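You operate a simulated robot arm through the tools that you are given. There is no shell and no other tool. Be economical: measure what you need, move in short steps, check, and stop when the job is done.

You are at the controls of a simulated two-armed robot. One attempt, no reset.

## Task
Stack the white jar that says "BLUE 2" from the top deck of the hand cart on top of the white jar marked "BLUE 5". Take the green speck and put it in the white bowl. Put the cream cup in the rinse trough. Fetch the grey strip and set it on the blue sheet. Fetch the dark green-banded bundle and set it on the shelf under the numbered bench. Put the brown wedge on the side top of the can bench. Pick up the blue hook brush with one hand, pass it to the other hand and put it on the top of the dark plank. Any order will do. Set down upright: cream cup.

Only the result counts: the job must be done as asked and must still hold three seconds after the hand-in. Knocking over, shifting, dropping, spilling or breaking anything else fails it. Flat cloth is picked up by pressing the open fingertips on it (5 to 10 N) and closing them slowly along it; thin cloth reads only 2 to 8 mm in the jaws.

## Robot
Two 7-joint arms with two-finger parallel grippers on one trunk, on a base that drives. Base frame: it is fixed to the floor where the robot stands at the start and does not move with it; the origin is under the middle of the robot, x ahead of it, y to its left, z up; the surface under the hand at the start is at about z = 550. Readings come in mm, degrees, newtons and seconds.
The left shoulder is at the start at [90, 83, 858], the right one opposite. With the tool pointing down near the work surface each hand reaches from about 260 to 560 mm from the robot's upright axis, wherever it stands, measured 20 degrees to its own side. Places, roughly: blue hook brush (5x9x21 cm) [2100, -500, 900]; blue sheet (21x15x3 cm) [-4100, 3300, 900]; brown wedge (7x4x4 cm) [1800, 200, 900]; cream cup (12x8x9 cm) [-2700, 5200, 500]; dark green-banded bundle (6x12x5 cm) [-1500, 5100, 500]; green speck (2x2x2 cm) [-2600, 5100, 800]; grey strip (11x2x2 cm) [-2600, 5200, 800]; rinse trough [-1900, 2000, 700]; shelf under the numbered bench (22x72 cm) [-4340, 4380, 320]; side top of the can bench [800, 1000, 800]; top of the dark plank (30x13 cm) [-1860, -160, 800]; white bowl (13x13x6 cm) [-1800, 3600, 900]; white jar [500, 0, 500]. Payload 2.4 kg a hand.
The tool frame of a hand sits at the grasp point between the pads (the TCP): z along the fingers, y along the line on which they close. The tips reach 24 mm beyond it. The gripper opens to 68 mm. The fingers are 17 mm wide and 10 mm thick; the gripper's body (40 by 70 mm) begins 41 mm behind the TCP.
Orientation is told as [roll, pitch, yaw] about the base's x, y, z axes, in that order, counted from this pose: with the fingers straight down and closing along the base's y, the tool's x points along the base's -x, its y along +y and its z along -z.

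## Interface
- The arms move only by the tool jog_arm. It takes "left_targets", "right_targets" or both (then of equal length, played together; a hand with none holds still); each is a list of rows, each a list of 6 numbers: the shift along the tool's x, y, z in mm, then the turn, a rotation vector about the tool's x, y, z in degrees. In form: [[x, y, z, rx, ry, rz], ...]. A call has 1 to 12 rows; each row shifts and turns the commanded pose from where the row before left it, along the tool's axes as they then stand. "left_hand" and "right_hand" are, for a hand that has rows, the finger opening in mm, from 0 to 68, set as the call begins (left out, the last holds). Each row takes 0.2 s and may step no farther than 50 mm and 8.6 degrees from the row before; otherwise, or with a gripper value out of range, the whole call is refused. Where a pose cannot be reached the arm comes as near as it can. A force on the tool above 40 N (or 10 N above the force at the start of the call, whichever is more), or a blocked arm, ends the call early, and 0.2 s more pass. Each finger travels about 72 mm/s and halts on what it meets, pressing with about 23 N; the grip force reading is that of the motor and also rises with nothing between the fingers. The clock runs only during rows and for 0.2 s after the last one: add rows that do not move to give the fingers time. It gives the time, the measured TCP pose, the force on the tool (base axes), the opening and the grip force at its end, in the units of the frame above (readings bear some noise), with the torque about the TCP (base axes, N m) and any sound that the robot's microphone picked up, and new pictures: "views" is both (left out), scene, wrist or none (wrist: the cameras of the hands that moved).
- Cameras (640 x 400 px; columns grow to the right, rows downward): "scene" is now at [187.3, -18.7, 1008.8]; the picture's right is [-0.02, -1.00, 0.00], its down [-0.63, 0.01, -0.78] and it looks along [0.78, -0.01, -0.63] (base axes); focal length 214 px, centre (320, 200). "left" rides on the left gripper at [84, -11, -75] in its tool frame; the picture's right is [0.13, 0.99, 0.00], its down [-0.60, 0.08, -0.79] and it looks along [-0.79, 0.10, 0.61] (tool axes); focal length 251 px, centre (320, 200). "right" rides on the right gripper at [84, 11, -75] in its tool frame; the picture's right is [-0.13, 0.99, 0.00], its down [-0.60, -0.08, -0.79] and it looks along [-0.79, -0.10, 0.61] (tool axes); focal length 251 px, centre (320, 200). There is no depth. A picture from a camera that has moved, and an enlarged one, comes with that camera's place and axes in the base frame and with its lens.
- lift_body(by): slides the trunk up (or, below 0, down) by that many mm; the arms and the scene camera ride with it, the base frame stays. It gives what a move gives, with no picture.
- drive_base(legs): drives the robot by 1 to 6 legs, each [ahead, left, turn to the left] in mm, mm and degrees, along the robot's own axes; the way and the turn of a leg run together, so that a leg with both is an arc; at most 1500 mm and 180 degrees a leg. The arms and the cameras ride along, it lands a little off, and it stops where it bumps. It gives what a move gives, and a new picture of the scene camera.
- pan_tilt(pan, tilt): turns the head with the scene camera to pan (to the left, within 86 degrees either way) and tilt (down, from -29 to 69), counted from straight ahead of the robot. It gives what a move gives, and a new picture of the scene camera.
- inspect(camera, box): a new picture of the part [left, top, right, bottom] of that camera's present view, enlarged. The clock stands still meanwhile.
- sign_off(): hands the job in; it is judged then, once.

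Work in short steps. Places have to be worked out from the pictures, the camera data and where the tool is seen: move nearer, look again, correct. Check each grasp and each placing, and mend what went wrong. You have 217 turns and 260 pictures in all, those below and enlarged ones among them. Open the grippers and draw the arms clear of the work before you hand the job in, unless the task says otherwise.

The tools are called after "Request:" by a JSON object that holds its "api" and its "payload". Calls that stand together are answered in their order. jog_arm: Moves the arms, as the interface text tells. Its arguments: {"type":"object","properties":{"left_targets":{"type":"array","items":{"type":"array","items":{"type":"number"}}},"left_hand":{"type":"number"},"right_targets":{"type":"array","items":{"type":"array","items":{"type":"number"}}},"right_hand":{"type":"number"},"views":{"type":"string","enum":["both","scene","wrist","none"]}},"required":[]} The other tools are called the same way: lift_body (by) slides the trunk up or down; drive_base (legs) drives the base; pan_tilt (pan, tilt) turns the head that bears the scene camera; inspect (camera, box) takes an enlarged picture of a part of a camera's view; sign_off () hands the job in.

At the start:

```text
clock: 0.0
left_eef_pos: [415.5, 151.4, 910.7]
left_ee_rot: [0.0, -0.6, -3.3]
left_contact_force: [-0.7, -0.4, -0.4]
left_moment: [0.0, -0.03, 0.01]
left_finger_gap: 67.7
left_grip_force: 0.0
right_eef_pos: [419.9, -154.3, 862.8]
right_ee_rot: [0.0, -0.8, -3.2]
right_contact_force: [-0.7, 0.2, 0.8]
right_moment: [-0.01, 0.01, 0.01]
right_finger_gap: 67.9
right_grip_force: 0.1
trunk travel left (down, up): [-75.0, 775.0]
robot x, y, heading: [1.5, -10.6, -3.5]
head pan, tilt: [2.3, 39.5]
```

scene: 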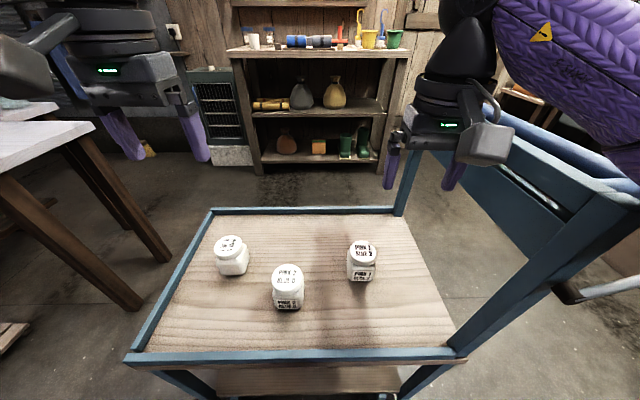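
right: 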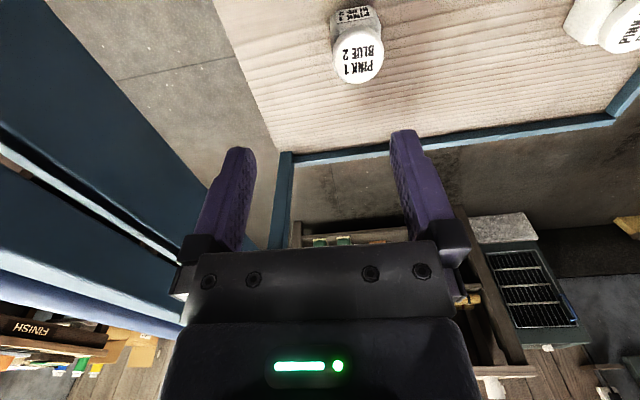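
left: 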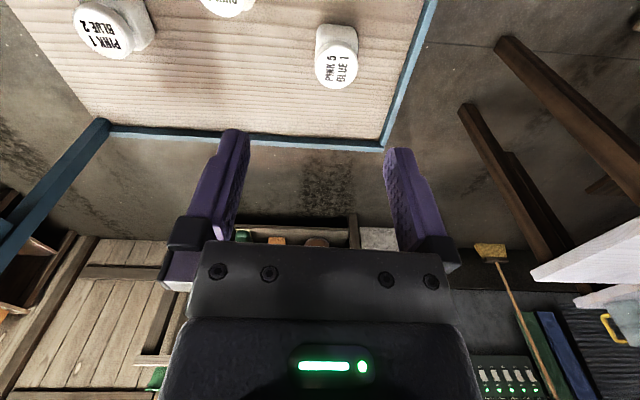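

The right jar reads "PINK 1 / BLUE 2", the left one "PINK 5 / BLUE 1". I enlarge the jars in the scene picture to read all the labels.

Request:
{"api": "inspect", "payload": {"camera": "scene", "box": [200, 220, 400, 320]}}

Request:
{"api": "pan_tilt", "payload": {"pan": 0, "tilt": 69}}

```text
3.20 times, centred on (300, 270) of scene
camera zoom: at [187.3, -18.7, 1008.8], right [-0.02, -1.0, 0.0], down [-0.63, 0.01, -0.78], along [0.78, -0.01, -0.63], focal length 686 px, centre (384, -24)
```

zoom: 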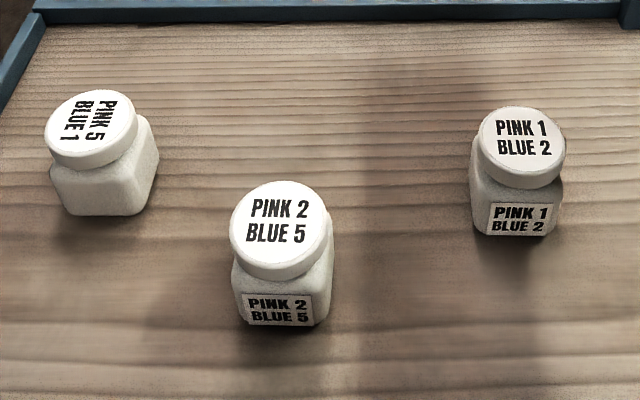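

```text
clock: 0.9
left_eef_pos: [417.9, 150.1, 909.6]
left_ee_rot: [-0.1, -0.6, -3.3]
left_contact_force: [0.4, -0.3, 1.0]
left_moment: [0.0, -0.01, -0.01]
left_finger_gap: 68.0
left_grip_force: 0.0
right_eef_pos: [421.2, -155.8, 863.9]
right_ee_rot: [0.0, -0.8, -3.5]
right_contact_force: [0.0, 0.0, -0.5]
right_moment: [-0.02, -0.01, 0.0]
right_finger_gap: 68.1
right_grip_force: 0.0
trunk travel left (down, up): [-75.0, 775.0]
robot x, y, heading: [0.3, -16.7, -3.4]
head pan, tilt: [0.0, 68.8]
camera scene: at [159.5, -20.6, 971.5], right [-0.06, -1.0, 0.0], down [-0.93, 0.05, -0.37], along [0.37, -0.02, -0.93], focal length 214 px, centre (320, 200)
```

scene: 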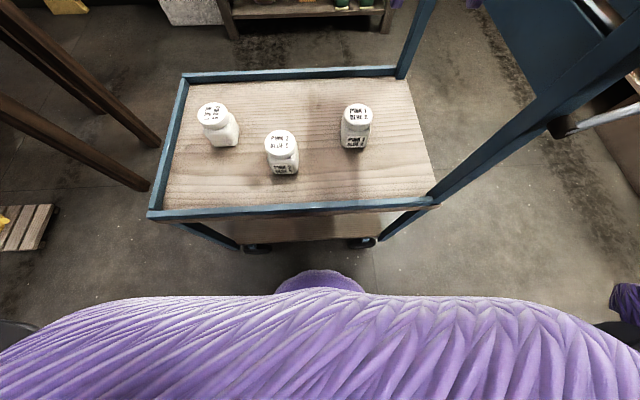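

I read BLUE 2 as the right jar with its lid near [475, -118], and BLUE 5 as the front middle one. I move the right hand above BLUE 2 for a close look.

Request:
{"api": "jog_arm", "payload": {"right_targets": [[-17, 14, 28, 0, 0, 0], [-17, 14, 28, 0, 0, 0], [-17, 13, 28, 0, 0, 3.4], [0, 0, 26, 0, -0.8, 0], [0, 0, 0, 0, 0, 0]], "right_hand": 68, "views": "wrist"}}

```text
clock: 1.8
left_eef_pos: [464.0, 128.8, 880.3]
left_ee_rot: [-5.5, 0.0, 7.7]
left_contact_force: [1.7, 1.0, -2.4]
left_moment: [0.0, 0.06, -0.06]
left_finger_gap: 68.0
left_grip_force: 0.1
right_eef_pos: [514.8, -224.8, 799.2]
right_ee_rot: [-1.5, -8.3, -15.5]
right_contact_force: [7.1, 16.1, -8.4]
right_moment: [0.3, -0.02, 0.2]
right_finger_gap: 51.7
right_grip_force: 0.1
trunk travel left (down, up): [-75.0, 775.0]
robot x, y, heading: [85.3, -129.2, -3.0]
head pan, tilt: [0.0, 68.8]
stopped in row 4 (left hand): the arm was blocked; the commanded pose is now the measured one
camera right: at [428.8, -185.2, 861.6], right [0.39, 0.92, -0.01], down [0.45, -0.19, 0.87], along [0.8, -0.34, -0.49], focal length 251 px, centre (320, 200)
```

right: 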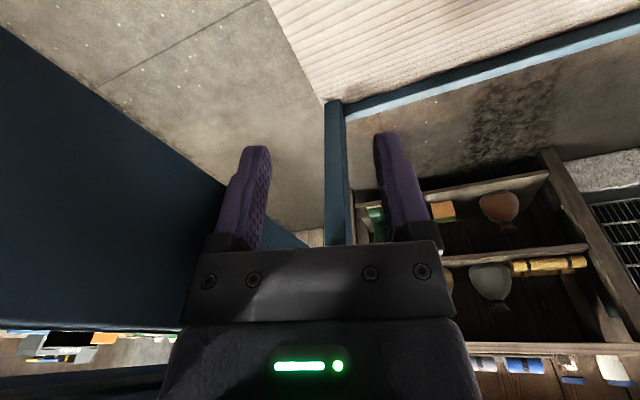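

The base has slid by about [85, -110] mm and the right hand touches something on the cart's upright. I look around before moving anything.

Request:
{"api": "pan_tilt", "payload": {"pan": 0, "tilt": 45}}

```text
clock: 2.7
left_eef_pos: [482.3, 108.7, 870.3]
left_ee_rot: [-1.9, -3.3, 0.5]
left_contact_force: [-1.1, 0.5, 0.5]
left_moment: [0.0, -0.02, 0.04]
left_finger_gap: 68.1
left_grip_force: 0.0
right_eef_pos: [507.0, -222.6, 793.5]
right_ee_rot: [-5.2, -7.9, -12.3]
right_contact_force: [-9.7, 15.8, -0.1]
right_moment: [-0.08, -0.05, -0.43]
right_finger_gap: 58.5
right_grip_force: 0.1
trunk travel left (down, up): [-75.0, 775.0]
robot x, y, heading: [84.2, -142.6, -6.2]
head pan, tilt: [0.0, 45.0]
camera scene: at [162.3, 24.5, 1035.2], right [-0.1, -0.98, 0.17], down [-0.62, -0.07, -0.78], along [0.78, -0.19, -0.6], focal length 214 px, centre (320, 200)
```

scene: 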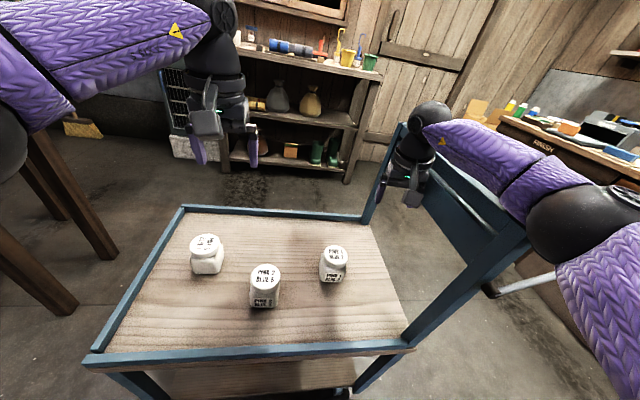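

The scene camera shows the robot leaning left by about 10°: lowering the right hand seems to have set the forearm on the cart's blue side panel. I back that move out gently by raising the right hand.

Request:
{"api": "jog_arm", "payload": {"right_targets": [[0, 0, -12, 0, 0, 0], [0, 0, -12, 0, 0, 0], [0, 0, -12, 0, 0, 0], [0, 0, -12, 0, 0, 0], [0, 0, 0, 0, 0, 0]], "views": "scene"}}

```text
clock: 3.0
left_eef_pos: [483.7, 70.6, 814.4]
left_ee_rot: [8.3, 2.1, -5.4]
left_contact_force: [-2.0, 0.6, 0.4]
left_moment: [-0.08, -0.14, -0.03]
left_finger_gap: 68.1
left_grip_force: 0.2
right_eef_pos: [523.7, -205.2, 801.7]
right_ee_rot: [2.8, -13.8, -6.9]
right_contact_force: [0.4, 9.3, 1.5]
right_moment: [-0.67, 0.05, -0.19]
right_finger_gap: 68.3
right_grip_force: 0.1
trunk travel left (down, up): [-75.0, 775.0]
robot x, y, heading: [72.1, -135.5, -6.7]
head pan, tilt: [0.0, 45.0]
stopped in row 1 (left hand): the arm was blocked; the commanded pose is now the measured one
camera scene: at [146.7, 5.0, 1039.0], right [-0.12, -0.98, 0.14], down [-0.62, -0.04, -0.79], along [0.78, -0.18, -0.6], focal length 214 px, centre (320, 200)
```

scene: 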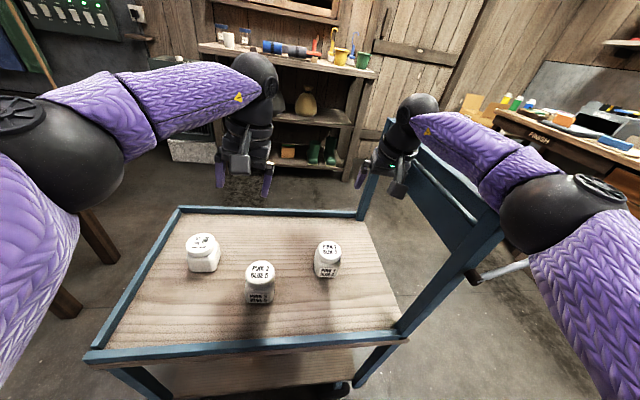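

The lean is easing off. I let it settle with still rows for both arms.

Request:
{"api": "jog_arm", "payload": {"right_targets": [[0, 0, 0, 0, 0, 0], [0, 0, 0, 0, 0, 0], [0, 0, 0, 0, 0, 0]], "left_targets": [[0, 0, 0, 0, 0, 0], [0, 0, 0, 0, 0, 0], [0, 0, 0, 0, 0, 0]], "views": "none"}}

```text
clock: 3.4
left_eef_pos: [481.1, 23.9, 781.3]
left_ee_rot: [18.9, 7.3, -12.9]
left_contact_force: [0.3, 2.3, -0.3]
left_moment: [-0.1, 0.07, 0.02]
left_finger_gap: 68.2
left_grip_force: 0.1
right_eef_pos: [532.9, -180.5, 806.4]
right_ee_rot: [13.9, -18.4, -3.5]
right_contact_force: [0.6, -1.4, -1.0]
right_moment: [0.13, 0.04, 0.0]
right_finger_gap: 67.9
right_grip_force: 0.1
trunk travel left (down, up): [-75.0, 775.0]
robot x, y, heading: [99.0, -184.1, -8.9]
head pan, tilt: [0.0, 45.0]
stopped in row 1 (left hand): the arm was blocked; the commanded pose is now the measured one
```

The left hand keeps sinking and rolling, so I look at once.

Request:
{"api": "pan_tilt", "payload": {"pan": 0, "tilt": 40}}

```text
clock: 4.0
left_eef_pos: [479.0, 37.8, 786.4]
left_ee_rot: [21.6, 5.6, -11.0]
left_contact_force: [0.0, 0.2, -0.1]
left_moment: [0.01, -0.03, 0.0]
left_finger_gap: 67.8
left_grip_force: 0.1
right_eef_pos: [521.9, -173.6, 794.6]
right_ee_rot: [14.6, -16.3, -2.9]
right_contact_force: [-0.3, 1.2, 0.1]
right_moment: [0.0, 0.0, 0.0]
right_finger_gap: 68.0
right_grip_force: 0.0
trunk travel left (down, up): [-75.0, 775.0]
robot x, y, heading: [107.2, -194.7, -7.9]
head pan, tilt: [0.0, 40.0]
camera scene: at [121.5, -13.6, 1055.6], right [-0.14, -0.97, 0.17], down [-0.49, -0.09, -0.87], along [0.86, -0.21, -0.47], focal length 214 px, centre (320, 200)
```

scene: 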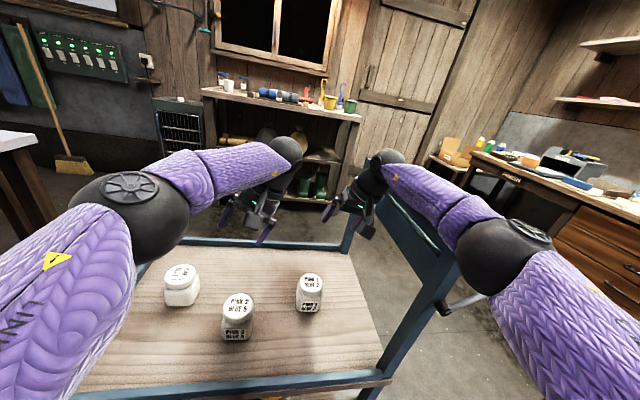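

The camera axes show the robot rolled left and pitched back. The right arm is most likely propped on the cart's handle frame. Raising the trunk should lift the arm clear and let the base settle flat.

Request:
{"api": "lift_body", "payload": {"by": 120}}

Request:
{"api": "pan_tilt", "payload": {"pan": 0, "tilt": 50}}

```text
clock: 4.3
left_eef_pos: [470.1, 30.7, 755.9]
left_ee_rot: [39.2, 12.2, -14.3]
left_contact_force: [0.6, -1.1, 0.0]
left_moment: [0.07, 0.05, 0.05]
left_finger_gap: 67.9
left_grip_force: 0.0
right_eef_pos: [497.5, -111.7, 810.6]
right_ee_rot: [31.2, -12.9, 3.7]
right_contact_force: [7.5, -26.3, -1.8]
right_moment: [1.54, 0.39, 0.56]
right_finger_gap: 49.5
right_grip_force: 0.0
trunk travel left (down, up): [-79.0, 770.0]
robot x, y, heading: [108.4, -195.2, -7.2]
head pan, tilt: [0.0, 40.0]
stopped: the arm was blocked; the commanded pose is now the measured one
```

```text
clock: 5.1
left_eef_pos: [479.9, 193.6, 647.0]
left_ee_rot: [35.0, 23.5, 3.7]
left_contact_force: [-22.1, 0.2, 13.7]
left_moment: [-0.63, -1.15, -0.68]
left_finger_gap: 67.1
left_grip_force: 0.0
right_eef_pos: [556.8, 75.6, 636.3]
right_ee_rot: [31.3, -1.8, 24.1]
right_contact_force: [9.3, 13.2, -0.8]
right_moment: [-0.75, 0.49, 0.46]
right_finger_gap: 67.8
right_grip_force: 0.1
trunk travel left (down, up): [-79.0, 770.0]
robot x, y, heading: [48.4, -53.1, 14.4]
head pan, tilt: [0.0, 50.0]
camera scene: at [227.6, -3.8, 995.7], right [0.25, -0.97, 0.0], down [-0.74, -0.19, -0.65], along [0.63, 0.16, -0.76], focal length 214 px, centre (320, 200)
```

scene: 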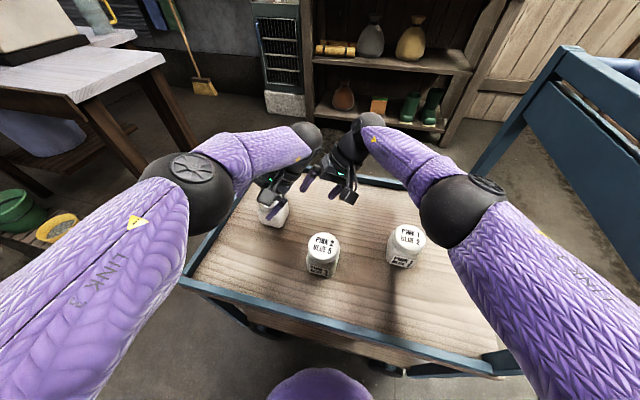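

The robot is upright again and the right arm is inside the handle frame. Both hands hang low and the left one is touching the PINK 5 jar, so I raise the trunk a little to lift them straight off.

Request:
{"api": "lift_body", "payload": {"by": 60}}

Request:
{"api": "inspect", "payload": {"camera": "scene", "box": [180, 100, 500, 300]}}

```text
clock: 5.4
left_eef_pos: [552.1, 121.4, 675.1]
left_ee_rot: [32.2, 21.3, 0.0]
left_contact_force: [-2.1, -0.4, 2.3]
left_moment: [-0.1, -0.14, -0.11]
left_finger_gap: 67.9
left_grip_force: 0.0
right_eef_pos: [639.2, -22.7, 647.2]
right_ee_rot: [28.0, -5.6, 15.3]
right_contact_force: [-2.4, 0.1, 2.9]
right_moment: [-0.07, -0.16, -0.1]
right_finger_gap: 68.1
right_grip_force: 0.1
trunk travel left (down, up): [-81.0, 768.0]
robot x, y, heading: [96.7, -60.7, 8.9]
head pan, tilt: [0.0, 50.0]
stopped: the arm was blocked; the commanded pose is now the measured one
```

```text
2.00 times, centred on (340, 200) of scene
camera zoom: at [275.1, -37.9, 1000.1], right [0.15, -0.99, -0.01], down [-0.75, -0.11, -0.65], along [0.64, 0.1, -0.76], focal length 429 px, centre (280, 200)
```

zoom: 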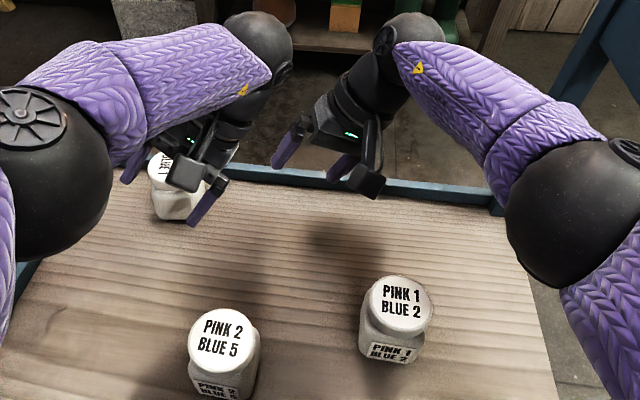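

The robot now stands flat, but the base was still gliding. BLUE 2 and BLUE 5 are where they were, while the PINK 5 jar seems pushed forward and I will need to restore it. I pause to see whether all is at rest.

Request:
{"api": "pan_tilt", "payload": {"pan": 0, "tilt": 45}}

```text
clock: 6.1
left_eef_pos: [546.9, 147.0, 670.9]
left_ee_rot: [31.2, 21.9, 2.2]
left_contact_force: [-0.5, 0.5, -0.1]
left_moment: [-0.01, -0.01, 0.0]
left_finger_gap: 67.9
left_grip_force: 0.0
right_eef_pos: [640.9, 6.0, 642.0]
right_ee_rot: [27.3, -4.9, 18.1]
right_contact_force: [0.0, -0.5, -0.1]
right_moment: [-0.01, 0.0, 0.01]
right_finger_gap: 68.0
right_grip_force: 0.1
trunk travel left (down, up): [-81.0, 768.0]
robot x, y, heading: [99.9, -65.6, 11.1]
head pan, tilt: [0.0, 45.0]
camera scene: at [286.9, -27.4, 1004.7], right [0.19, -0.98, 0.0], down [-0.69, -0.14, -0.71], along [0.69, 0.14, -0.71], focal length 214 px, centre (320, 200)
```

scene: 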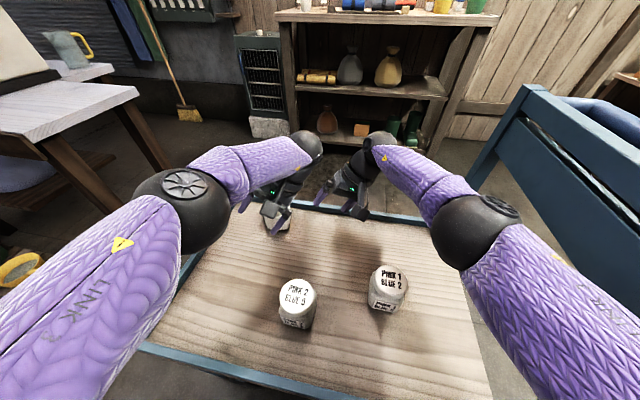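

Everything is at rest now. I raise the trunk so both hands lift off the deck.

Request:
{"api": "lift_body", "payload": {"by": 80}}

Request:
{"api": "inspect", "payload": {"camera": "scene", "box": [160, 120, 480, 320]}}

```text
clock: 7.2
left_eef_pos: [544.2, 145.3, 763.2]
left_ee_rot: [31.6, 20.0, 2.3]
left_contact_force: [0.6, -0.3, 0.0]
left_moment: [0.0, -0.03, 0.01]
left_finger_gap: 67.9
left_grip_force: 0.0
right_eef_pos: [636.2, 7.2, 755.1]
right_ee_rot: [26.8, -8.9, 17.8]
right_contact_force: [-0.6, 0.1, 0.2]
right_moment: [-0.01, -0.01, 0.01]
right_finger_gap: 68.3
right_grip_force: 0.1
trunk travel left (down, up): [-161.0, 688.0]
robot x, y, heading: [97.0, -65.2, 11.2]
head pan, tilt: [0.0, 45.0]
```

```text
2.00 times, centred on (320, 220) of scene
camera zoom: at [261.8, -31.5, 1087.4], right [0.19, -0.98, 0.0], down [-0.69, -0.14, -0.71], along [0.69, 0.14, -0.71], focal length 429 px, centre (320, 160)
```

zoom: 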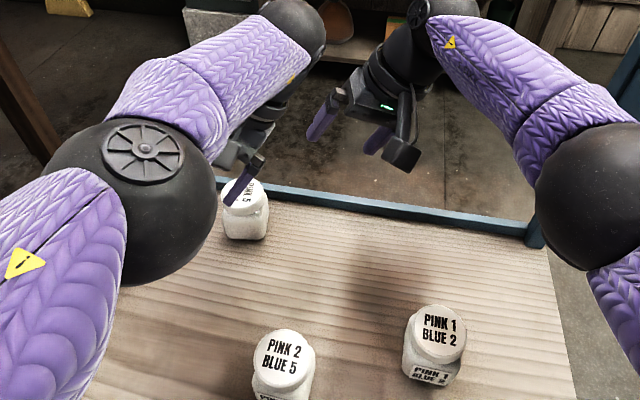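

All jars are upright; PINK 5 has been pushed from about [488, 175] to [609, 141] and I will put it back. First I straighten both hands to point down, in small turns.

Request:
{"api": "jog_arm", "payload": {"right_targets": [[0, 0, 0, 8, 0, 0], [0, 0, 0, 8, 0, 0], [0, 0, 0, 8, 0, 0], [0, 0, 0, 2.8, 0, 0], [0, 0, 0, 0, 4, 0], [0, 0, 0, 0, 4.9, 0], [0, 0, 0, 0, 0, 0], [0, 0, 0, 0, 0, 0]], "left_targets": [[0, 0, 0, 8, 0, 0], [0, 0, 0, 8, 0, 0], [0, 0, 0, 8, 0, 0], [0, 0, 0, 7.6, 0, 0], [0, 0, 0, 0, -7, 0], [0, 0, 0, 0, -7, 0], [0, 0, 0, 0, -6, 0], [0, 0, 0, 0, 0, 0]], "views": "scene"}}

```text
clock: 9.0
left_eef_pos: [545.5, 145.1, 763.0]
left_ee_rot: [0.0, 0.0, 2.3]
left_contact_force: [-0.2, -0.1, 0.5]
left_moment: [0.01, 0.02, 0.02]
left_finger_gap: 68.1
left_grip_force: 0.0
right_eef_pos: [610.5, -13.8, 753.4]
right_ee_rot: [0.0, -0.1, 17.8]
right_contact_force: [-0.3, -0.3, 0.5]
right_moment: [0.01, 0.05, 0.01]
right_finger_gap: 68.0
right_grip_force: 0.1
right hand out of reach, approached as far as the arm can: row 5, 6
trunk travel left (down, up): [-161.0, 688.0]
robot x, y, heading: [99.6, -65.3, 11.1]
head pan, tilt: [0.0, 45.0]
camera scene: at [261.6, -31.4, 1087.5], right [0.19, -0.98, 0.0], down [-0.69, -0.14, -0.71], along [0.69, 0.14, -0.71], focal length 214 px, centre (320, 200)
```

scene: 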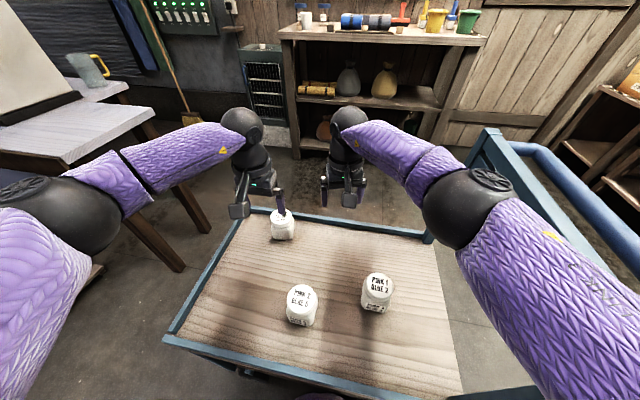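

Control is good again. I take a look with both wrist cameras at the jars below.

Request:
{"api": "jog_arm", "payload": {"left_targets": [[-20, 0, 0, 0, 0, 0]], "right_targets": [[20, -5, 0, 0, 0, 0]], "views": "wrist"}}

```text
clock: 9.4
left_eef_pos: [565.8, 146.8, 763.3]
left_ee_rot: [0.0, 0.0, 2.2]
left_contact_force: [-0.1, 0.2, 0.0]
left_moment: [-0.04, 0.01, -0.02]
left_finger_gap: 68.0
left_grip_force: 0.1
right_eef_pos: [592.1, -24.2, 753.7]
right_ee_rot: [0.0, 0.1, 17.7]
right_contact_force: [-0.1, -0.5, 0.9]
right_moment: [-0.02, 0.0, -0.01]
right_finger_gap: 67.9
right_grip_force: 0.1
trunk travel left (down, up): [-161.0, 688.0]
robot x, y, heading: [100.5, -62.6, 11.2]
head pan, tilt: [0.0, 45.0]
camera right: at [508.4, -38.5, 828.6], right [-0.18, 0.98, 0.0], down [0.6, 0.11, 0.79], along [0.78, 0.14, -0.61], focal length 251 px, centre (320, 200)
camera left: at [484.1, 133.6, 839.9], right [-0.17, 0.99, 0.0], down [0.6, 0.1, 0.79], along [0.78, 0.13, -0.61], focal length 251 px, centre (320, 200)
```

right: 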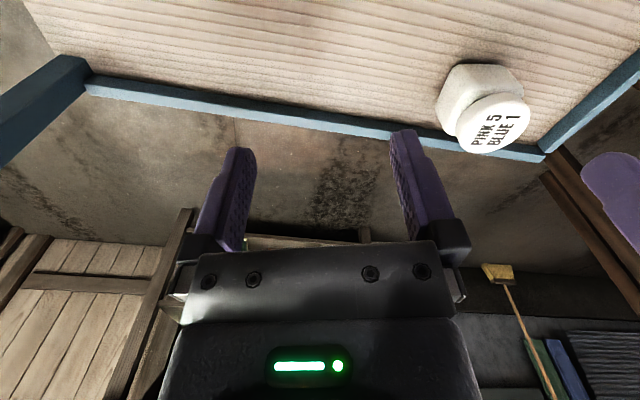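
left: 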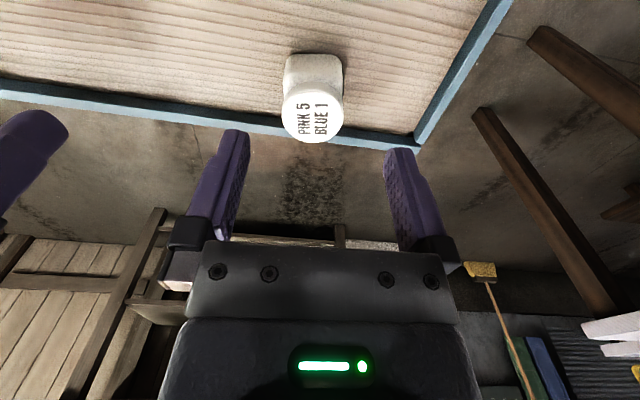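

Triangulating from both wrist cameras, the PINK 5 lid is at about [630, 149, 618]; its original place was about [500, 181]. I bring the left hand over it and check.

Request:
{"api": "jog_arm", "payload": {"left_targets": [[-32, 0, 20, 0, 0, 0], [-32, 0, 25, 0, 0, 0], [0, 0, 0, 0, 0, 0]], "right_targets": [[20, -15, 0, 0, 0, 0], [20, -15, 0, 0, 0, 0], [0, 0, 0, 0, 0, 0]], "views": "wrist"}}

```text
clock: 10.4
left_eef_pos: [588.7, 174.5, 744.1]
left_ee_rot: [-0.1, 0.0, 4.3]
left_contact_force: [-0.6, 0.1, -0.2]
left_moment: [0.02, -0.01, -0.02]
left_finger_gap: 68.0
left_grip_force: 0.0
left hand out of reach, approached as far as the arm can: row 2
right_eef_pos: [559.9, -37.2, 755.2]
right_ee_rot: [0.1, 0.2, 20.7]
right_contact_force: [-0.2, 0.6, 0.6]
right_moment: [0.01, 0.02, -0.03]
right_finger_gap: 68.0
right_grip_force: 0.0
trunk travel left (down, up): [-161.0, 688.0]
robot x, y, heading: [96.3, -58.0, 13.2]
head pan, tilt: [0.0, 45.0]
stopped in row 3 (right hand): the arm was blocked; the commanded pose is now the measured one
camera right: at [479.1, -54.0, 830.3], right [-0.23, 0.97, 0.0], down [0.6, 0.14, 0.79], along [0.77, 0.18, -0.61], focal length 251 px, centre (320, 200)
camera left: at [508.2, 156.5, 821.5], right [-0.2, 0.98, 0.0], down [0.6, 0.12, 0.79], along [0.78, 0.16, -0.61], focal length 251 px, centre (320, 200)
```

right: 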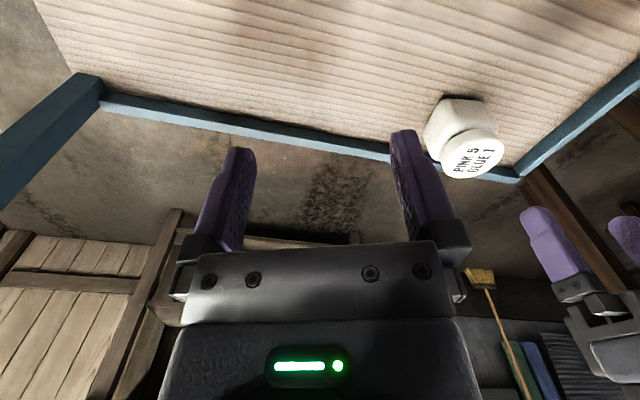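
left: 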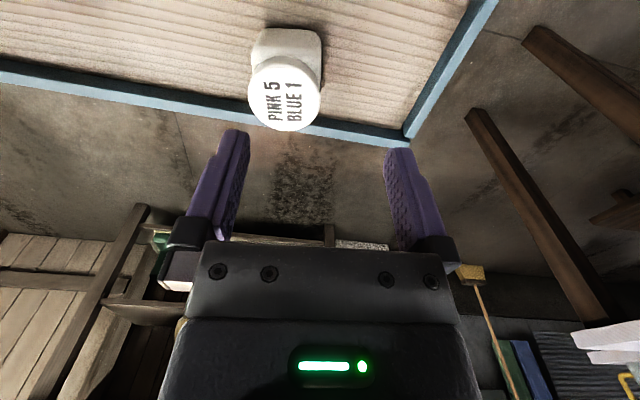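

The right elbow bumped the handle frame when the hand drew back (robot yawed 2°). I need room on the right, so I drive left about 130 mm with both hands high.

Request:
{"api": "drive_base", "payload": {"legs": [[20, 130, 0]]}}

```text
clock: 11.7
left_eef_pos: [585.7, 290.0, 743.8]
left_ee_rot: [0.5, 0.2, 3.5]
left_contact_force: [-0.6, -0.5, 1.1]
left_moment: [-0.02, 0.02, -0.02]
left_finger_gap: 68.0
left_grip_force: 0.1
right_eef_pos: [555.6, 76.5, 752.9]
right_ee_rot: [0.6, 0.0, 19.7]
right_contact_force: [0.7, -0.3, -0.8]
right_moment: [-0.03, -0.03, -0.03]
right_finger_gap: 68.0
right_grip_force: 0.0
trunk travel left (down, up): [-161.0, 688.0]
robot x, y, heading: [88.1, 69.0, 12.5]
head pan, tilt: [0.0, 45.0]
camera scene: at [253.2, 107.5, 1087.5], right [0.22, -0.98, 0.0], down [-0.69, -0.15, -0.71], along [0.69, 0.15, -0.71], focal length 214 px, centre (320, 200)
```

scene: 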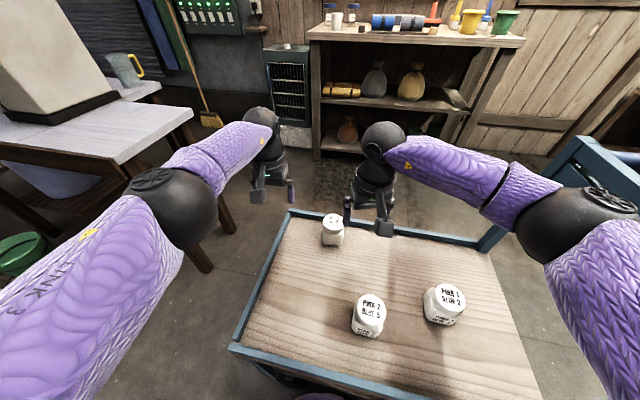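

There is ample room now. I move 25 mm ahead so the left hand can reach the displaced jar.

Request:
{"api": "drive_base", "payload": {"legs": [[25, 0, 0]]}}

Request:
{"api": "jog_arm", "payload": {"right_targets": [[10, -40, -20, 0, 0, 0], [10, -40, -20, 0, 0, 0], [0, 0, 0, 0, 0, 0]], "views": "scene"}}

```text
clock: 12.6
left_eef_pos: [594.4, 290.3, 743.0]
left_ee_rot: [0.6, 0.1, 3.5]
left_contact_force: [0.5, -0.2, -0.8]
left_moment: [0.0, 0.01, 0.0]
left_finger_gap: 67.9
left_grip_force: 0.0
right_eef_pos: [562.8, 80.1, 753.1]
right_ee_rot: [0.7, 0.0, 19.4]
right_contact_force: [-0.1, 0.1, -0.5]
right_moment: [-0.01, 0.01, 0.01]
right_finger_gap: 67.9
right_grip_force: 0.1
trunk travel left (down, up): [-161.0, 688.0]
robot x, y, heading: [101.4, 74.3, 12.4]
head pan, tilt: [0.0, 45.0]
stopped in leg 1: the robot was blocked; the commanded pose is now the measured one
camera scene: at [261.8, 110.8, 1087.5], right [0.21, -0.98, 0.0], down [-0.69, -0.15, -0.71], along [0.69, 0.15, -0.71], focal length 214 px, centre (320, 200)
```

scene: 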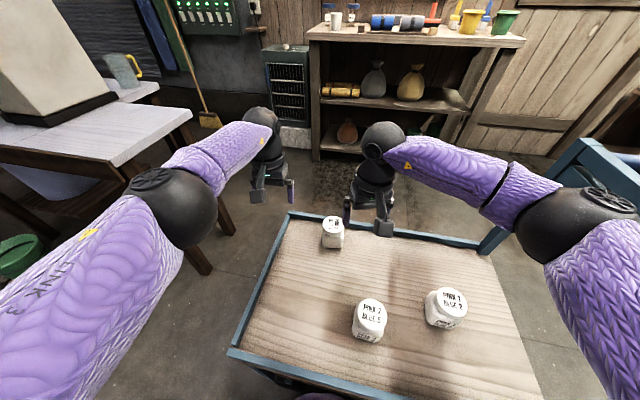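

```text
clock: 13.4
left_eef_pos: [595.7, 291.6, 745.1]
left_ee_rot: [0.4, 0.1, 3.4]
left_contact_force: [-0.5, 0.4, -0.6]
left_moment: [-0.03, 0.0, 0.0]
left_finger_gap: 67.8
left_grip_force: 0.0
right_eef_pos: [571.1, -2.3, 791.9]
right_ee_rot: [0.5, 0.1, 19.4]
right_contact_force: [-0.2, -0.7, -0.2]
right_moment: [-0.02, 0.02, -0.01]
right_finger_gap: 67.9
right_grip_force: 0.0
trunk travel left (down, up): [-161.0, 688.0]
robot x, y, heading: [98.3, 73.0, 12.3]
head pan, tilt: [0.0, 45.0]
camera scene: at [261.7, 110.7, 1087.5], right [0.21, -0.98, 0.0], down [-0.69, -0.15, -0.71], along [0.69, 0.15, -0.71], focal length 214 px, centre (320, 200)
```

scene: 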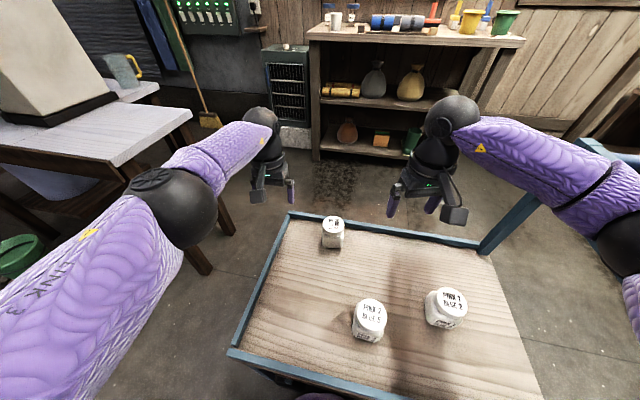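

The cart stops the base at x ≈ 100, so I stay here. I bring the left hand over the PINK 5 jar.

Request:
{"api": "jog_arm", "payload": {"left_targets": [[-6, -48, 0, 0, 0, 0], [-6, -48, 0, 0, 0, 0], [-8, -45, 10, 0, 0, 0], [0, 0, 0, 0, 0, 0]], "views": "wrist"}}

```text
clock: 14.4
left_eef_pos: [585.2, 151.1, 731.4]
left_ee_rot: [0.7, 0.2, 3.4]
left_contact_force: [0.5, -0.4, -0.6]
left_moment: [-0.01, -0.02, -0.02]
left_finger_gap: 68.0
left_grip_force: 0.1
left hand out of reach, approached as far as the arm can: row 1, 2, 3
right_eef_pos: [570.3, -1.3, 791.8]
right_ee_rot: [0.6, -0.1, 19.5]
right_contact_force: [0.7, 0.0, 0.7]
right_moment: [0.03, 0.03, -0.02]
right_finger_gap: 68.1
right_grip_force: 0.0
trunk travel left (down, up): [-161.0, 688.0]
robot x, y, heading: [101.1, 76.2, 12.3]
head pan, tilt: [0.0, 45.0]
camera left: at [504.2, 135.0, 808.6], right [-0.19, 0.98, 0.01], down [0.6, 0.11, 0.79], along [0.78, 0.16, -0.61], focal length 251 px, centre (320, 200)
```

left: 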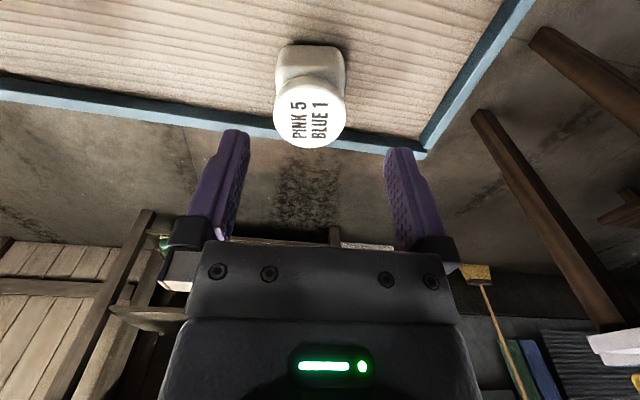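

The jar is just outside the left hand's reach at this angle. I shift further left and turn right so the jar lies on the left hand's own side.

Request:
{"api": "drive_base", "payload": {"legs": [[-10, 80, 0], [0, 0, -20]]}}

```text
clock: 16.5
left_eef_pos: [554.0, 53.6, 731.8]
left_ee_rot: [0.5, 0.1, -17.0]
left_contact_force: [0.2, 0.2, -0.2]
left_moment: [0.02, 0.03, 0.02]
left_finger_gap: 67.9
left_grip_force: 0.2
right_eef_pos: [487.8, -84.7, 791.2]
right_ee_rot: [0.6, 0.1, -0.8]
right_contact_force: [-0.1, 1.2, -0.2]
right_moment: [0.0, 0.01, 0.01]
right_finger_gap: 67.8
right_grip_force: 0.1
trunk travel left (down, up): [-161.0, 688.0]
robot x, y, heading: [69.6, 151.5, -8.0]
head pan, tilt: [0.0, 45.0]
camera scene: at [237.0, 129.0, 1087.5], right [-0.14, -0.99, 0.0], down [-0.7, 0.1, -0.71], along [0.7, -0.1, -0.71], focal length 214 px, centre (320, 200)
```

scene: 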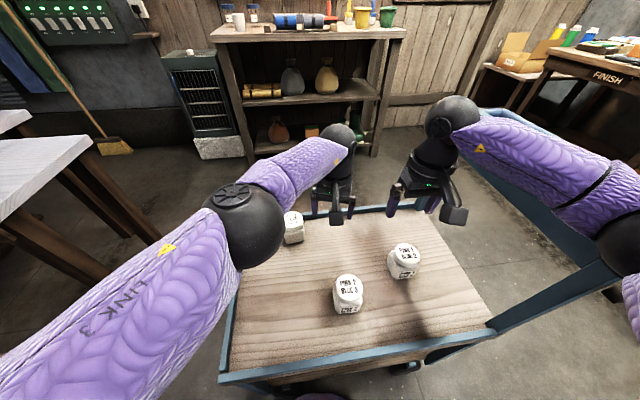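

Now I edge 25 mm ahead and bring the left hand over the jar, turning its yaw toward zero.

Request:
{"api": "drive_base", "payload": {"legs": [[25, 0, 0]]}}

Request:
{"api": "jog_arm", "payload": {"left_targets": [[0, 48, 0, 0, 0, 0], [-6, 48, 0, 0, 0, 0], [-12, 10, 0, 0, 0, 0], [0, 0, 0, 0, 0, -8], [0, 0, 0, 0, 0, -8], [0, 0, 0, 0, 0, -3], [0, 0, 0, 0, 0, 0]], "views": "wrist"}}

```text
clock: 17.3
left_eef_pos: [580.1, 51.0, 730.4]
left_ee_rot: [0.5, 0.1, -16.9]
left_contact_force: [-0.2, -0.2, 0.0]
left_moment: [0.01, 0.0, -0.02]
left_finger_gap: 68.0
left_grip_force: 0.0
right_eef_pos: [512.8, -86.6, 791.6]
right_ee_rot: [0.6, 0.0, -0.8]
right_contact_force: [0.7, 0.2, -0.2]
right_moment: [0.0, 0.0, -0.01]
right_finger_gap: 68.2
right_grip_force: 0.0
trunk travel left (down, up): [-161.0, 688.0]
robot x, y, heading: [96.8, 150.6, -8.1]
head pan, tilt: [0.0, 45.0]
camera scene: at [261.8, 125.5, 1087.5], right [-0.14, -0.99, 0.0], down [-0.7, 0.1, -0.71], along [0.7, -0.1, -0.71], focal length 214 px, centre (320, 200)
```

scene: 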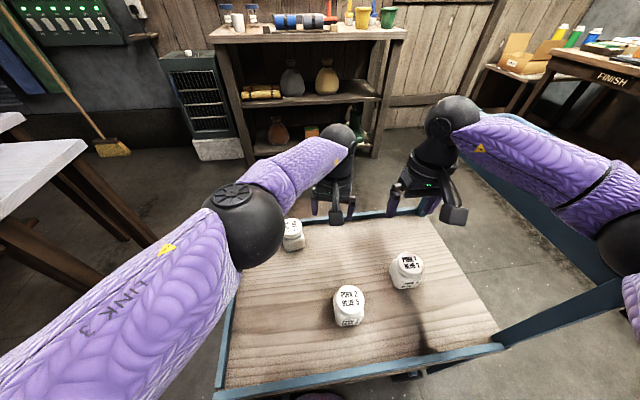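

```text
clock: 18.9
left_eef_pos: [627.5, 147.3, 733.9]
left_ee_rot: [0.6, -0.1, 2.2]
left_contact_force: [0.2, -0.1, -0.4]
left_moment: [0.0, 0.0, 0.03]
left_finger_gap: 68.2
left_grip_force: 0.1
right_eef_pos: [513.1, -86.7, 792.5]
right_ee_rot: [0.6, 0.2, -0.9]
right_contact_force: [-0.5, -0.2, -0.2]
right_moment: [-0.02, -0.01, -0.03]
right_finger_gap: 68.0
right_grip_force: 0.0
trunk travel left (down, up): [-161.0, 688.0]
robot x, y, heading: [92.6, 145.0, -7.9]
head pan, tilt: [0.0, 45.0]
camera left: at [546.2, 133.0, 809.4], right [-0.17, 0.99, 0.01], down [0.6, 0.09, 0.79], along [0.78, 0.14, -0.61], focal length 251 px, centre (320, 200)
```

left: 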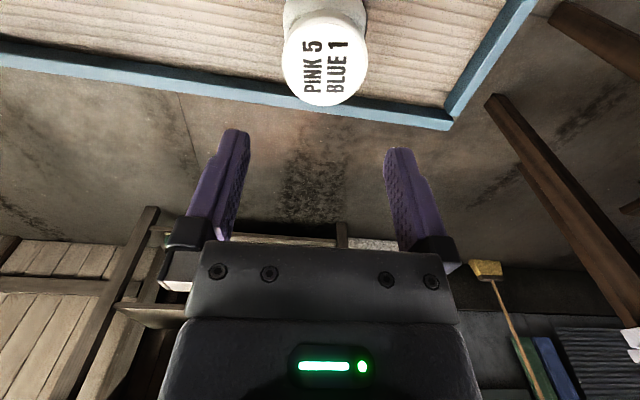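

Lid is 62 mm wide and sits ~4 mm to the image's right of the hand axis. I correct and descend to just above it, then check.

Request:
{"api": "jog_arm", "payload": {"left_targets": [[0, 3.5, 40, 0, 0, 0], [0, 0, 35, 0, 0, 0], [0, 0, 0, 0, 0, 0]], "left_hand": 68, "views": "wrist"}}

```text
clock: 19.7
left_eef_pos: [613.5, 155.8, 659.3]
left_ee_rot: [0.5, -0.1, 2.1]
left_contact_force: [-0.3, -1.0, -0.1]
left_moment: [0.04, 0.01, -0.03]
left_finger_gap: 67.9
left_grip_force: 0.1
left hand out of reach, approached as far as the arm can: row 1, 2
right_eef_pos: [513.4, -87.2, 792.7]
right_ee_rot: [0.7, 0.1, -0.9]
right_contact_force: [0.5, -0.5, -0.6]
right_moment: [0.0, 0.0, 0.0]
right_finger_gap: 68.2
right_grip_force: 0.0
trunk travel left (down, up): [-161.0, 688.0]
robot x, y, heading: [99.4, 146.1, -8.2]
head pan, tilt: [0.0, 45.0]
camera left: at [532.6, 141.8, 735.1], right [-0.17, 0.99, 0.01], down [0.6, 0.09, 0.79], along [0.78, 0.14, -0.61], focal length 251 px, centre (320, 200)
```

left: 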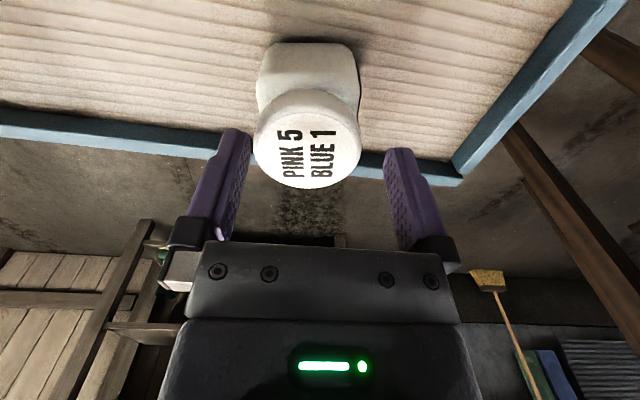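

Reach runs out with the shoulder this high. I raise the left hand and straighten the right arm forward (elbow in), then lower the trunk by 70 mm.

Request:
{"api": "jog_arm", "payload": {"left_targets": [[0, 0, -35, 0, 0, 0], [0, 0, -35, 0, 0, 0], [0, 0, 0, 0, 0, 0]], "right_targets": [[-40, 15, -30, 0, 0, 0], [-30, 15, -30, 0, 0, 0], [0, 0, 0, 0, 0, 0]], "views": "none"}}

Request:
{"api": "lift_body", "payload": {"by": -70}}

Request:
{"api": "jog_arm", "payload": {"left_targets": [[0, 0, 0, 0, 0, 0]], "views": "both"}}

```text
refused: row 1 steps farther than a row can; nothing moved
```

```text
clock: 20.3
left_eef_pos: [613.7, 154.3, 632.3]
left_ee_rot: [0.1, 0.0, 2.1]
left_contact_force: [-3.4, 0.3, 15.1]
left_moment: [-0.5, 0.04, -0.12]
left_finger_gap: 67.8
left_grip_force: 0.0
right_eef_pos: [513.7, -87.5, 761.5]
right_ee_rot: [0.7, 0.4, -1.0]
right_contact_force: [1.1, 0.8, 0.2]
right_moment: [0.0, 0.01, -0.01]
right_finger_gap: 67.8
right_grip_force: 0.0
trunk travel left (down, up): [-133.0, 716.0]
robot x, y, heading: [98.1, 145.5, -7.7]
head pan, tilt: [0.0, 45.0]
stopped: the force on the tool passed its limit at 58 N (the readings are from after the stop); the commanded pose is now the measured one
```

```text
clock: 20.7
left_eef_pos: [614.2, 155.3, 632.1]
left_ee_rot: [0.2, 0.0, 2.1]
left_contact_force: [-2.1, 1.0, 15.7]
left_moment: [-0.54, 0.05, -0.1]
left_finger_gap: 67.8
left_grip_force: 0.0
right_eef_pos: [512.9, -88.4, 762.2]
right_ee_rot: [0.7, 0.3, -0.8]
right_contact_force: [0.3, -0.2, 0.5]
right_moment: [0.0, 0.0, 0.0]
right_finger_gap: 68.0
right_grip_force: 0.1
trunk travel left (down, up): [-133.0, 716.0]
robot x, y, heading: [98.2, 145.8, -7.9]
head pan, tilt: [0.0, 45.0]
camera scene: at [269.0, 124.5, 1059.1], right [-0.14, -0.99, 0.0], down [-0.7, 0.1, -0.71], along [0.7, -0.1, -0.71], focal length 214 px, centre (320, 200)
camera left: at [532.5, 140.6, 708.4], right [-0.17, 0.99, 0.0], down [0.6, 0.1, 0.79], along [0.78, 0.13, -0.61], focal length 251 px, centre (320, 200)
```

scene: 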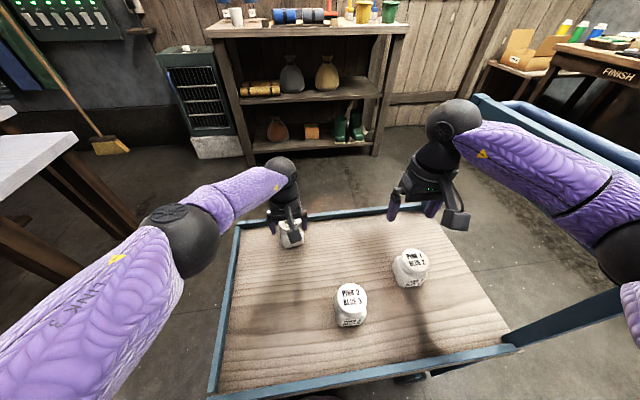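
left: 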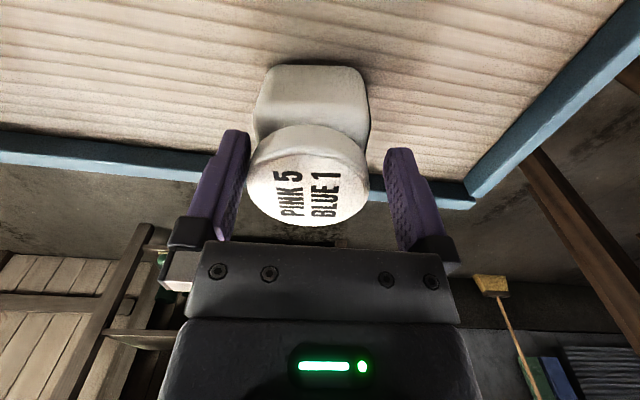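

The left fingertip rests on the lid rim with 15 N; the jar has not moved. I lift 15 mm, shift -6 mm in y and +14 mm in x, and look again.

Request:
{"api": "jog_arm", "payload": {"left_targets": [[0, 0, -18, 0, 0, 0], [-14, -6.5, 0, 0, 0, 0], [0, 0, 0, 0, 0, 0]], "right_targets": [[-30, 10, -25, 0, 0, 0], [-30, 10, -25, 0, 0, 0], [0, 0, 0, 0, 0, 0]], "views": "wrist"}}

```text
clock: 21.5
left_eef_pos: [624.0, 149.7, 649.1]
left_ee_rot: [0.3, 0.2, 2.1]
left_contact_force: [-0.7, -0.1, -0.1]
left_moment: [0.02, 0.0, 0.0]
left_finger_gap: 68.0
left_grip_force: 0.1
left hand out of reach, approached as far as the arm can: row 2
right_eef_pos: [574.5, -70.1, 811.6]
right_ee_rot: [0.7, 0.4, -0.7]
right_contact_force: [-0.5, 0.2, -0.4]
right_moment: [0.04, 0.0, 0.0]
right_finger_gap: 68.1
right_grip_force: 0.2
trunk travel left (down, up): [-133.0, 716.0]
robot x, y, heading: [100.4, 147.4, -7.7]
head pan, tilt: [0.0, 45.0]
camera right: at [491.9, -56.2, 887.0], right [0.14, 0.99, 0.01], down [0.61, -0.1, 0.79], along [0.78, -0.11, -0.62], focal length 251 px, centre (320, 200)
camera left: at [542.6, 136.8, 726.3], right [-0.17, 0.99, 0.0], down [0.6, 0.1, 0.79], along [0.78, 0.13, -0.61], focal length 251 px, centre (320, 200)
```

right: 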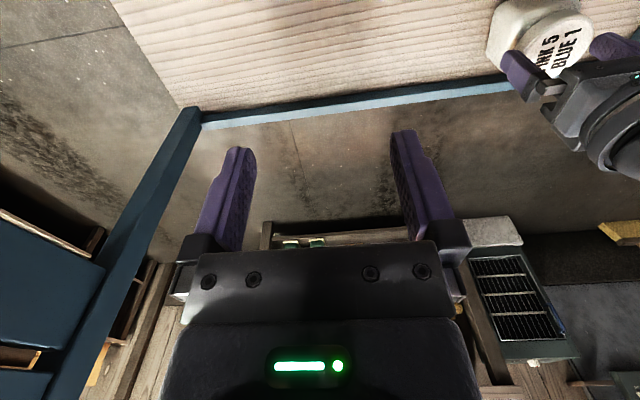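
left: 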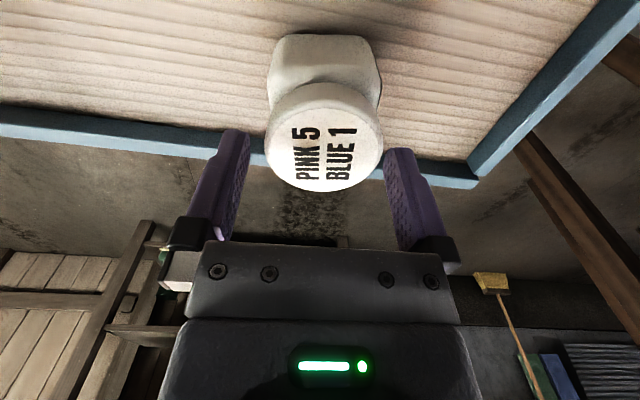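

Aligned in y; still about 9 mm short in x and at the reach limit. I raise the hand 40 mm to make room for lowering the trunk.

Request:
{"api": "jog_arm", "payload": {"left_targets": [[0, 0, -45, 0, 0, 0], [0, 0, 0, 0, 0, 0]], "views": "none"}}

```text
clock: 22.1
left_eef_pos: [624.3, 150.3, 695.5]
left_ee_rot: [0.1, 0.1, 2.1]
left_contact_force: [1.0, 0.6, 0.1]
left_moment: [-0.03, 0.02, 0.0]
left_finger_gap: 67.8
left_grip_force: 0.2
right_eef_pos: [574.6, -69.5, 810.9]
right_ee_rot: [0.6, 0.4, -0.9]
right_contact_force: [-0.3, 0.7, -0.9]
right_moment: [-0.05, 0.0, 0.01]
right_finger_gap: 67.8
right_grip_force: 0.1
trunk travel left (down, up): [-133.0, 716.0]
robot x, y, heading: [94.9, 143.6, -8.1]
head pan, tilt: [0.0, 45.0]
```

Now I lower the trunk by 50 mm; the left fingertips should stay some 13 mm above the lid.

Request:
{"api": "lift_body", "payload": {"by": -50}}

```text
clock: 23.0
left_eef_pos: [623.6, 149.7, 644.0]
left_ee_rot: [0.1, 0.1, 2.1]
left_contact_force: [-0.5, 0.0, 0.4]
left_moment: [-0.01, -0.03, 0.03]
left_finger_gap: 67.8
left_grip_force: 0.1
right_eef_pos: [573.5, -68.0, 761.5]
right_ee_rot: [0.7, 0.5, -0.8]
right_contact_force: [0.0, -0.3, -0.1]
right_moment: [-0.01, 0.0, 0.01]
right_finger_gap: 68.3
right_grip_force: 0.1
trunk travel left (down, up): [-83.0, 766.0]
robot x, y, heading: [97.8, 149.3, -8.1]
head pan, tilt: [0.0, 45.0]
```

Trunk is down without trouble. I shift 9 mm forward and slide the fingers down around the lid.

Request:
{"api": "jog_arm", "payload": {"left_targets": [[-9, 1.3, 0, 0, 0, 0], [0, 0, 10, 0, 0, 0], [0, 0, 12, 0, 0, 0], [0, 0, 12, 0, 0, 0], [0, 0, 10, 0, 0, 0]], "views": "wrist"}}

```text
clock: 24.2
left_eef_pos: [632.4, 152.2, 601.8]
left_ee_rot: [0.1, 0.1, 2.2]
left_contact_force: [-0.1, -0.2, -0.6]
left_moment: [0.0, 0.02, 0.01]
left_finger_gap: 67.8
left_grip_force: 0.0
right_eef_pos: [574.7, -68.8, 761.4]
right_ee_rot: [0.8, 0.4, -0.8]
right_contact_force: [-0.8, -0.7, 0.2]
right_moment: [0.02, 0.0, -0.01]
right_finger_gap: 68.1
right_grip_force: 0.0
trunk travel left (down, up): [-83.0, 766.0]
robot x, y, heading: [94.2, 148.3, -8.0]
head pan, tilt: [0.0, 45.0]
camera left: at [551.4, 137.7, 677.1], right [-0.17, 0.99, 0.0], down [0.6, 0.1, 0.79], along [0.78, 0.13, -0.61], focal length 251 px, centre (320, 200)
```

left: 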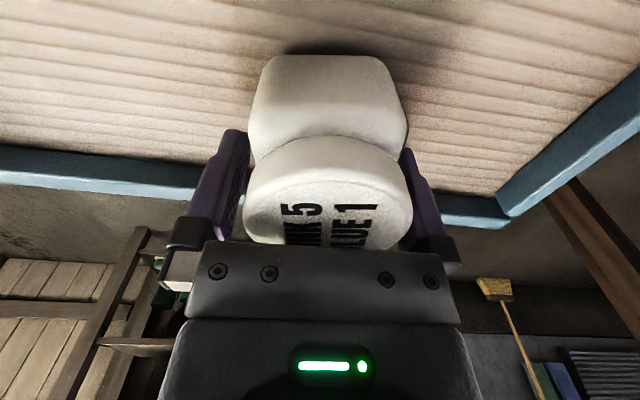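

The fingers straddle the lid. I close on it.

Request:
{"api": "jog_arm", "payload": {"left_targets": [[0, 0, 0, 0, 0, 0], [0, 0, 0, 0, 0, 0], [0, 0, -15, 0, 0, 0], [0, 0, -25, 0, 0, 0], [0, 0, 0, 0, 0, 0]], "left_hand": 45, "views": "wrist"}}

```text
clock: 25.4
left_eef_pos: [633.9, 151.2, 640.4]
left_ee_rot: [0.3, 0.2, 2.1]
left_contact_force: [-0.1, -0.3, -1.1]
left_moment: [0.0, 0.0, 0.03]
left_finger_gap: 61.6
left_grip_force: 23.6
right_eef_pos: [575.5, -69.5, 760.4]
right_ee_rot: [0.7, 0.5, -0.8]
right_contact_force: [0.3, 0.6, 0.0]
right_moment: [0.01, -0.01, -0.01]
right_finger_gap: 67.9
right_grip_force: 0.1
trunk travel left (down, up): [-83.0, 766.0]
robot x, y, heading: [99.4, 144.9, -8.1]
head pan, tilt: [0.0, 45.0]
camera left: at [551.9, 137.0, 717.3], right [-0.17, 0.99, 0.0], down [0.6, 0.1, 0.79], along [0.78, 0.13, -0.61], focal length 251 px, centre (320, 200)
```

left: 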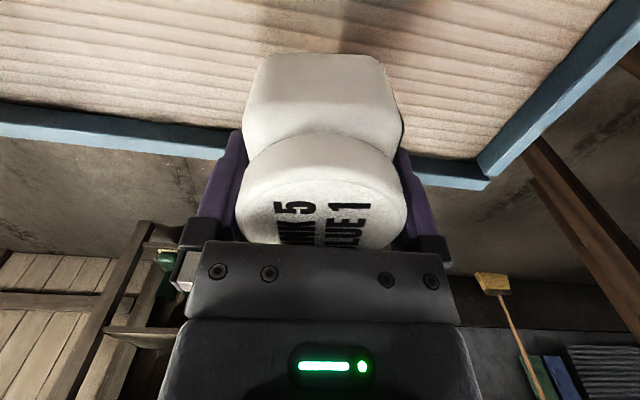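

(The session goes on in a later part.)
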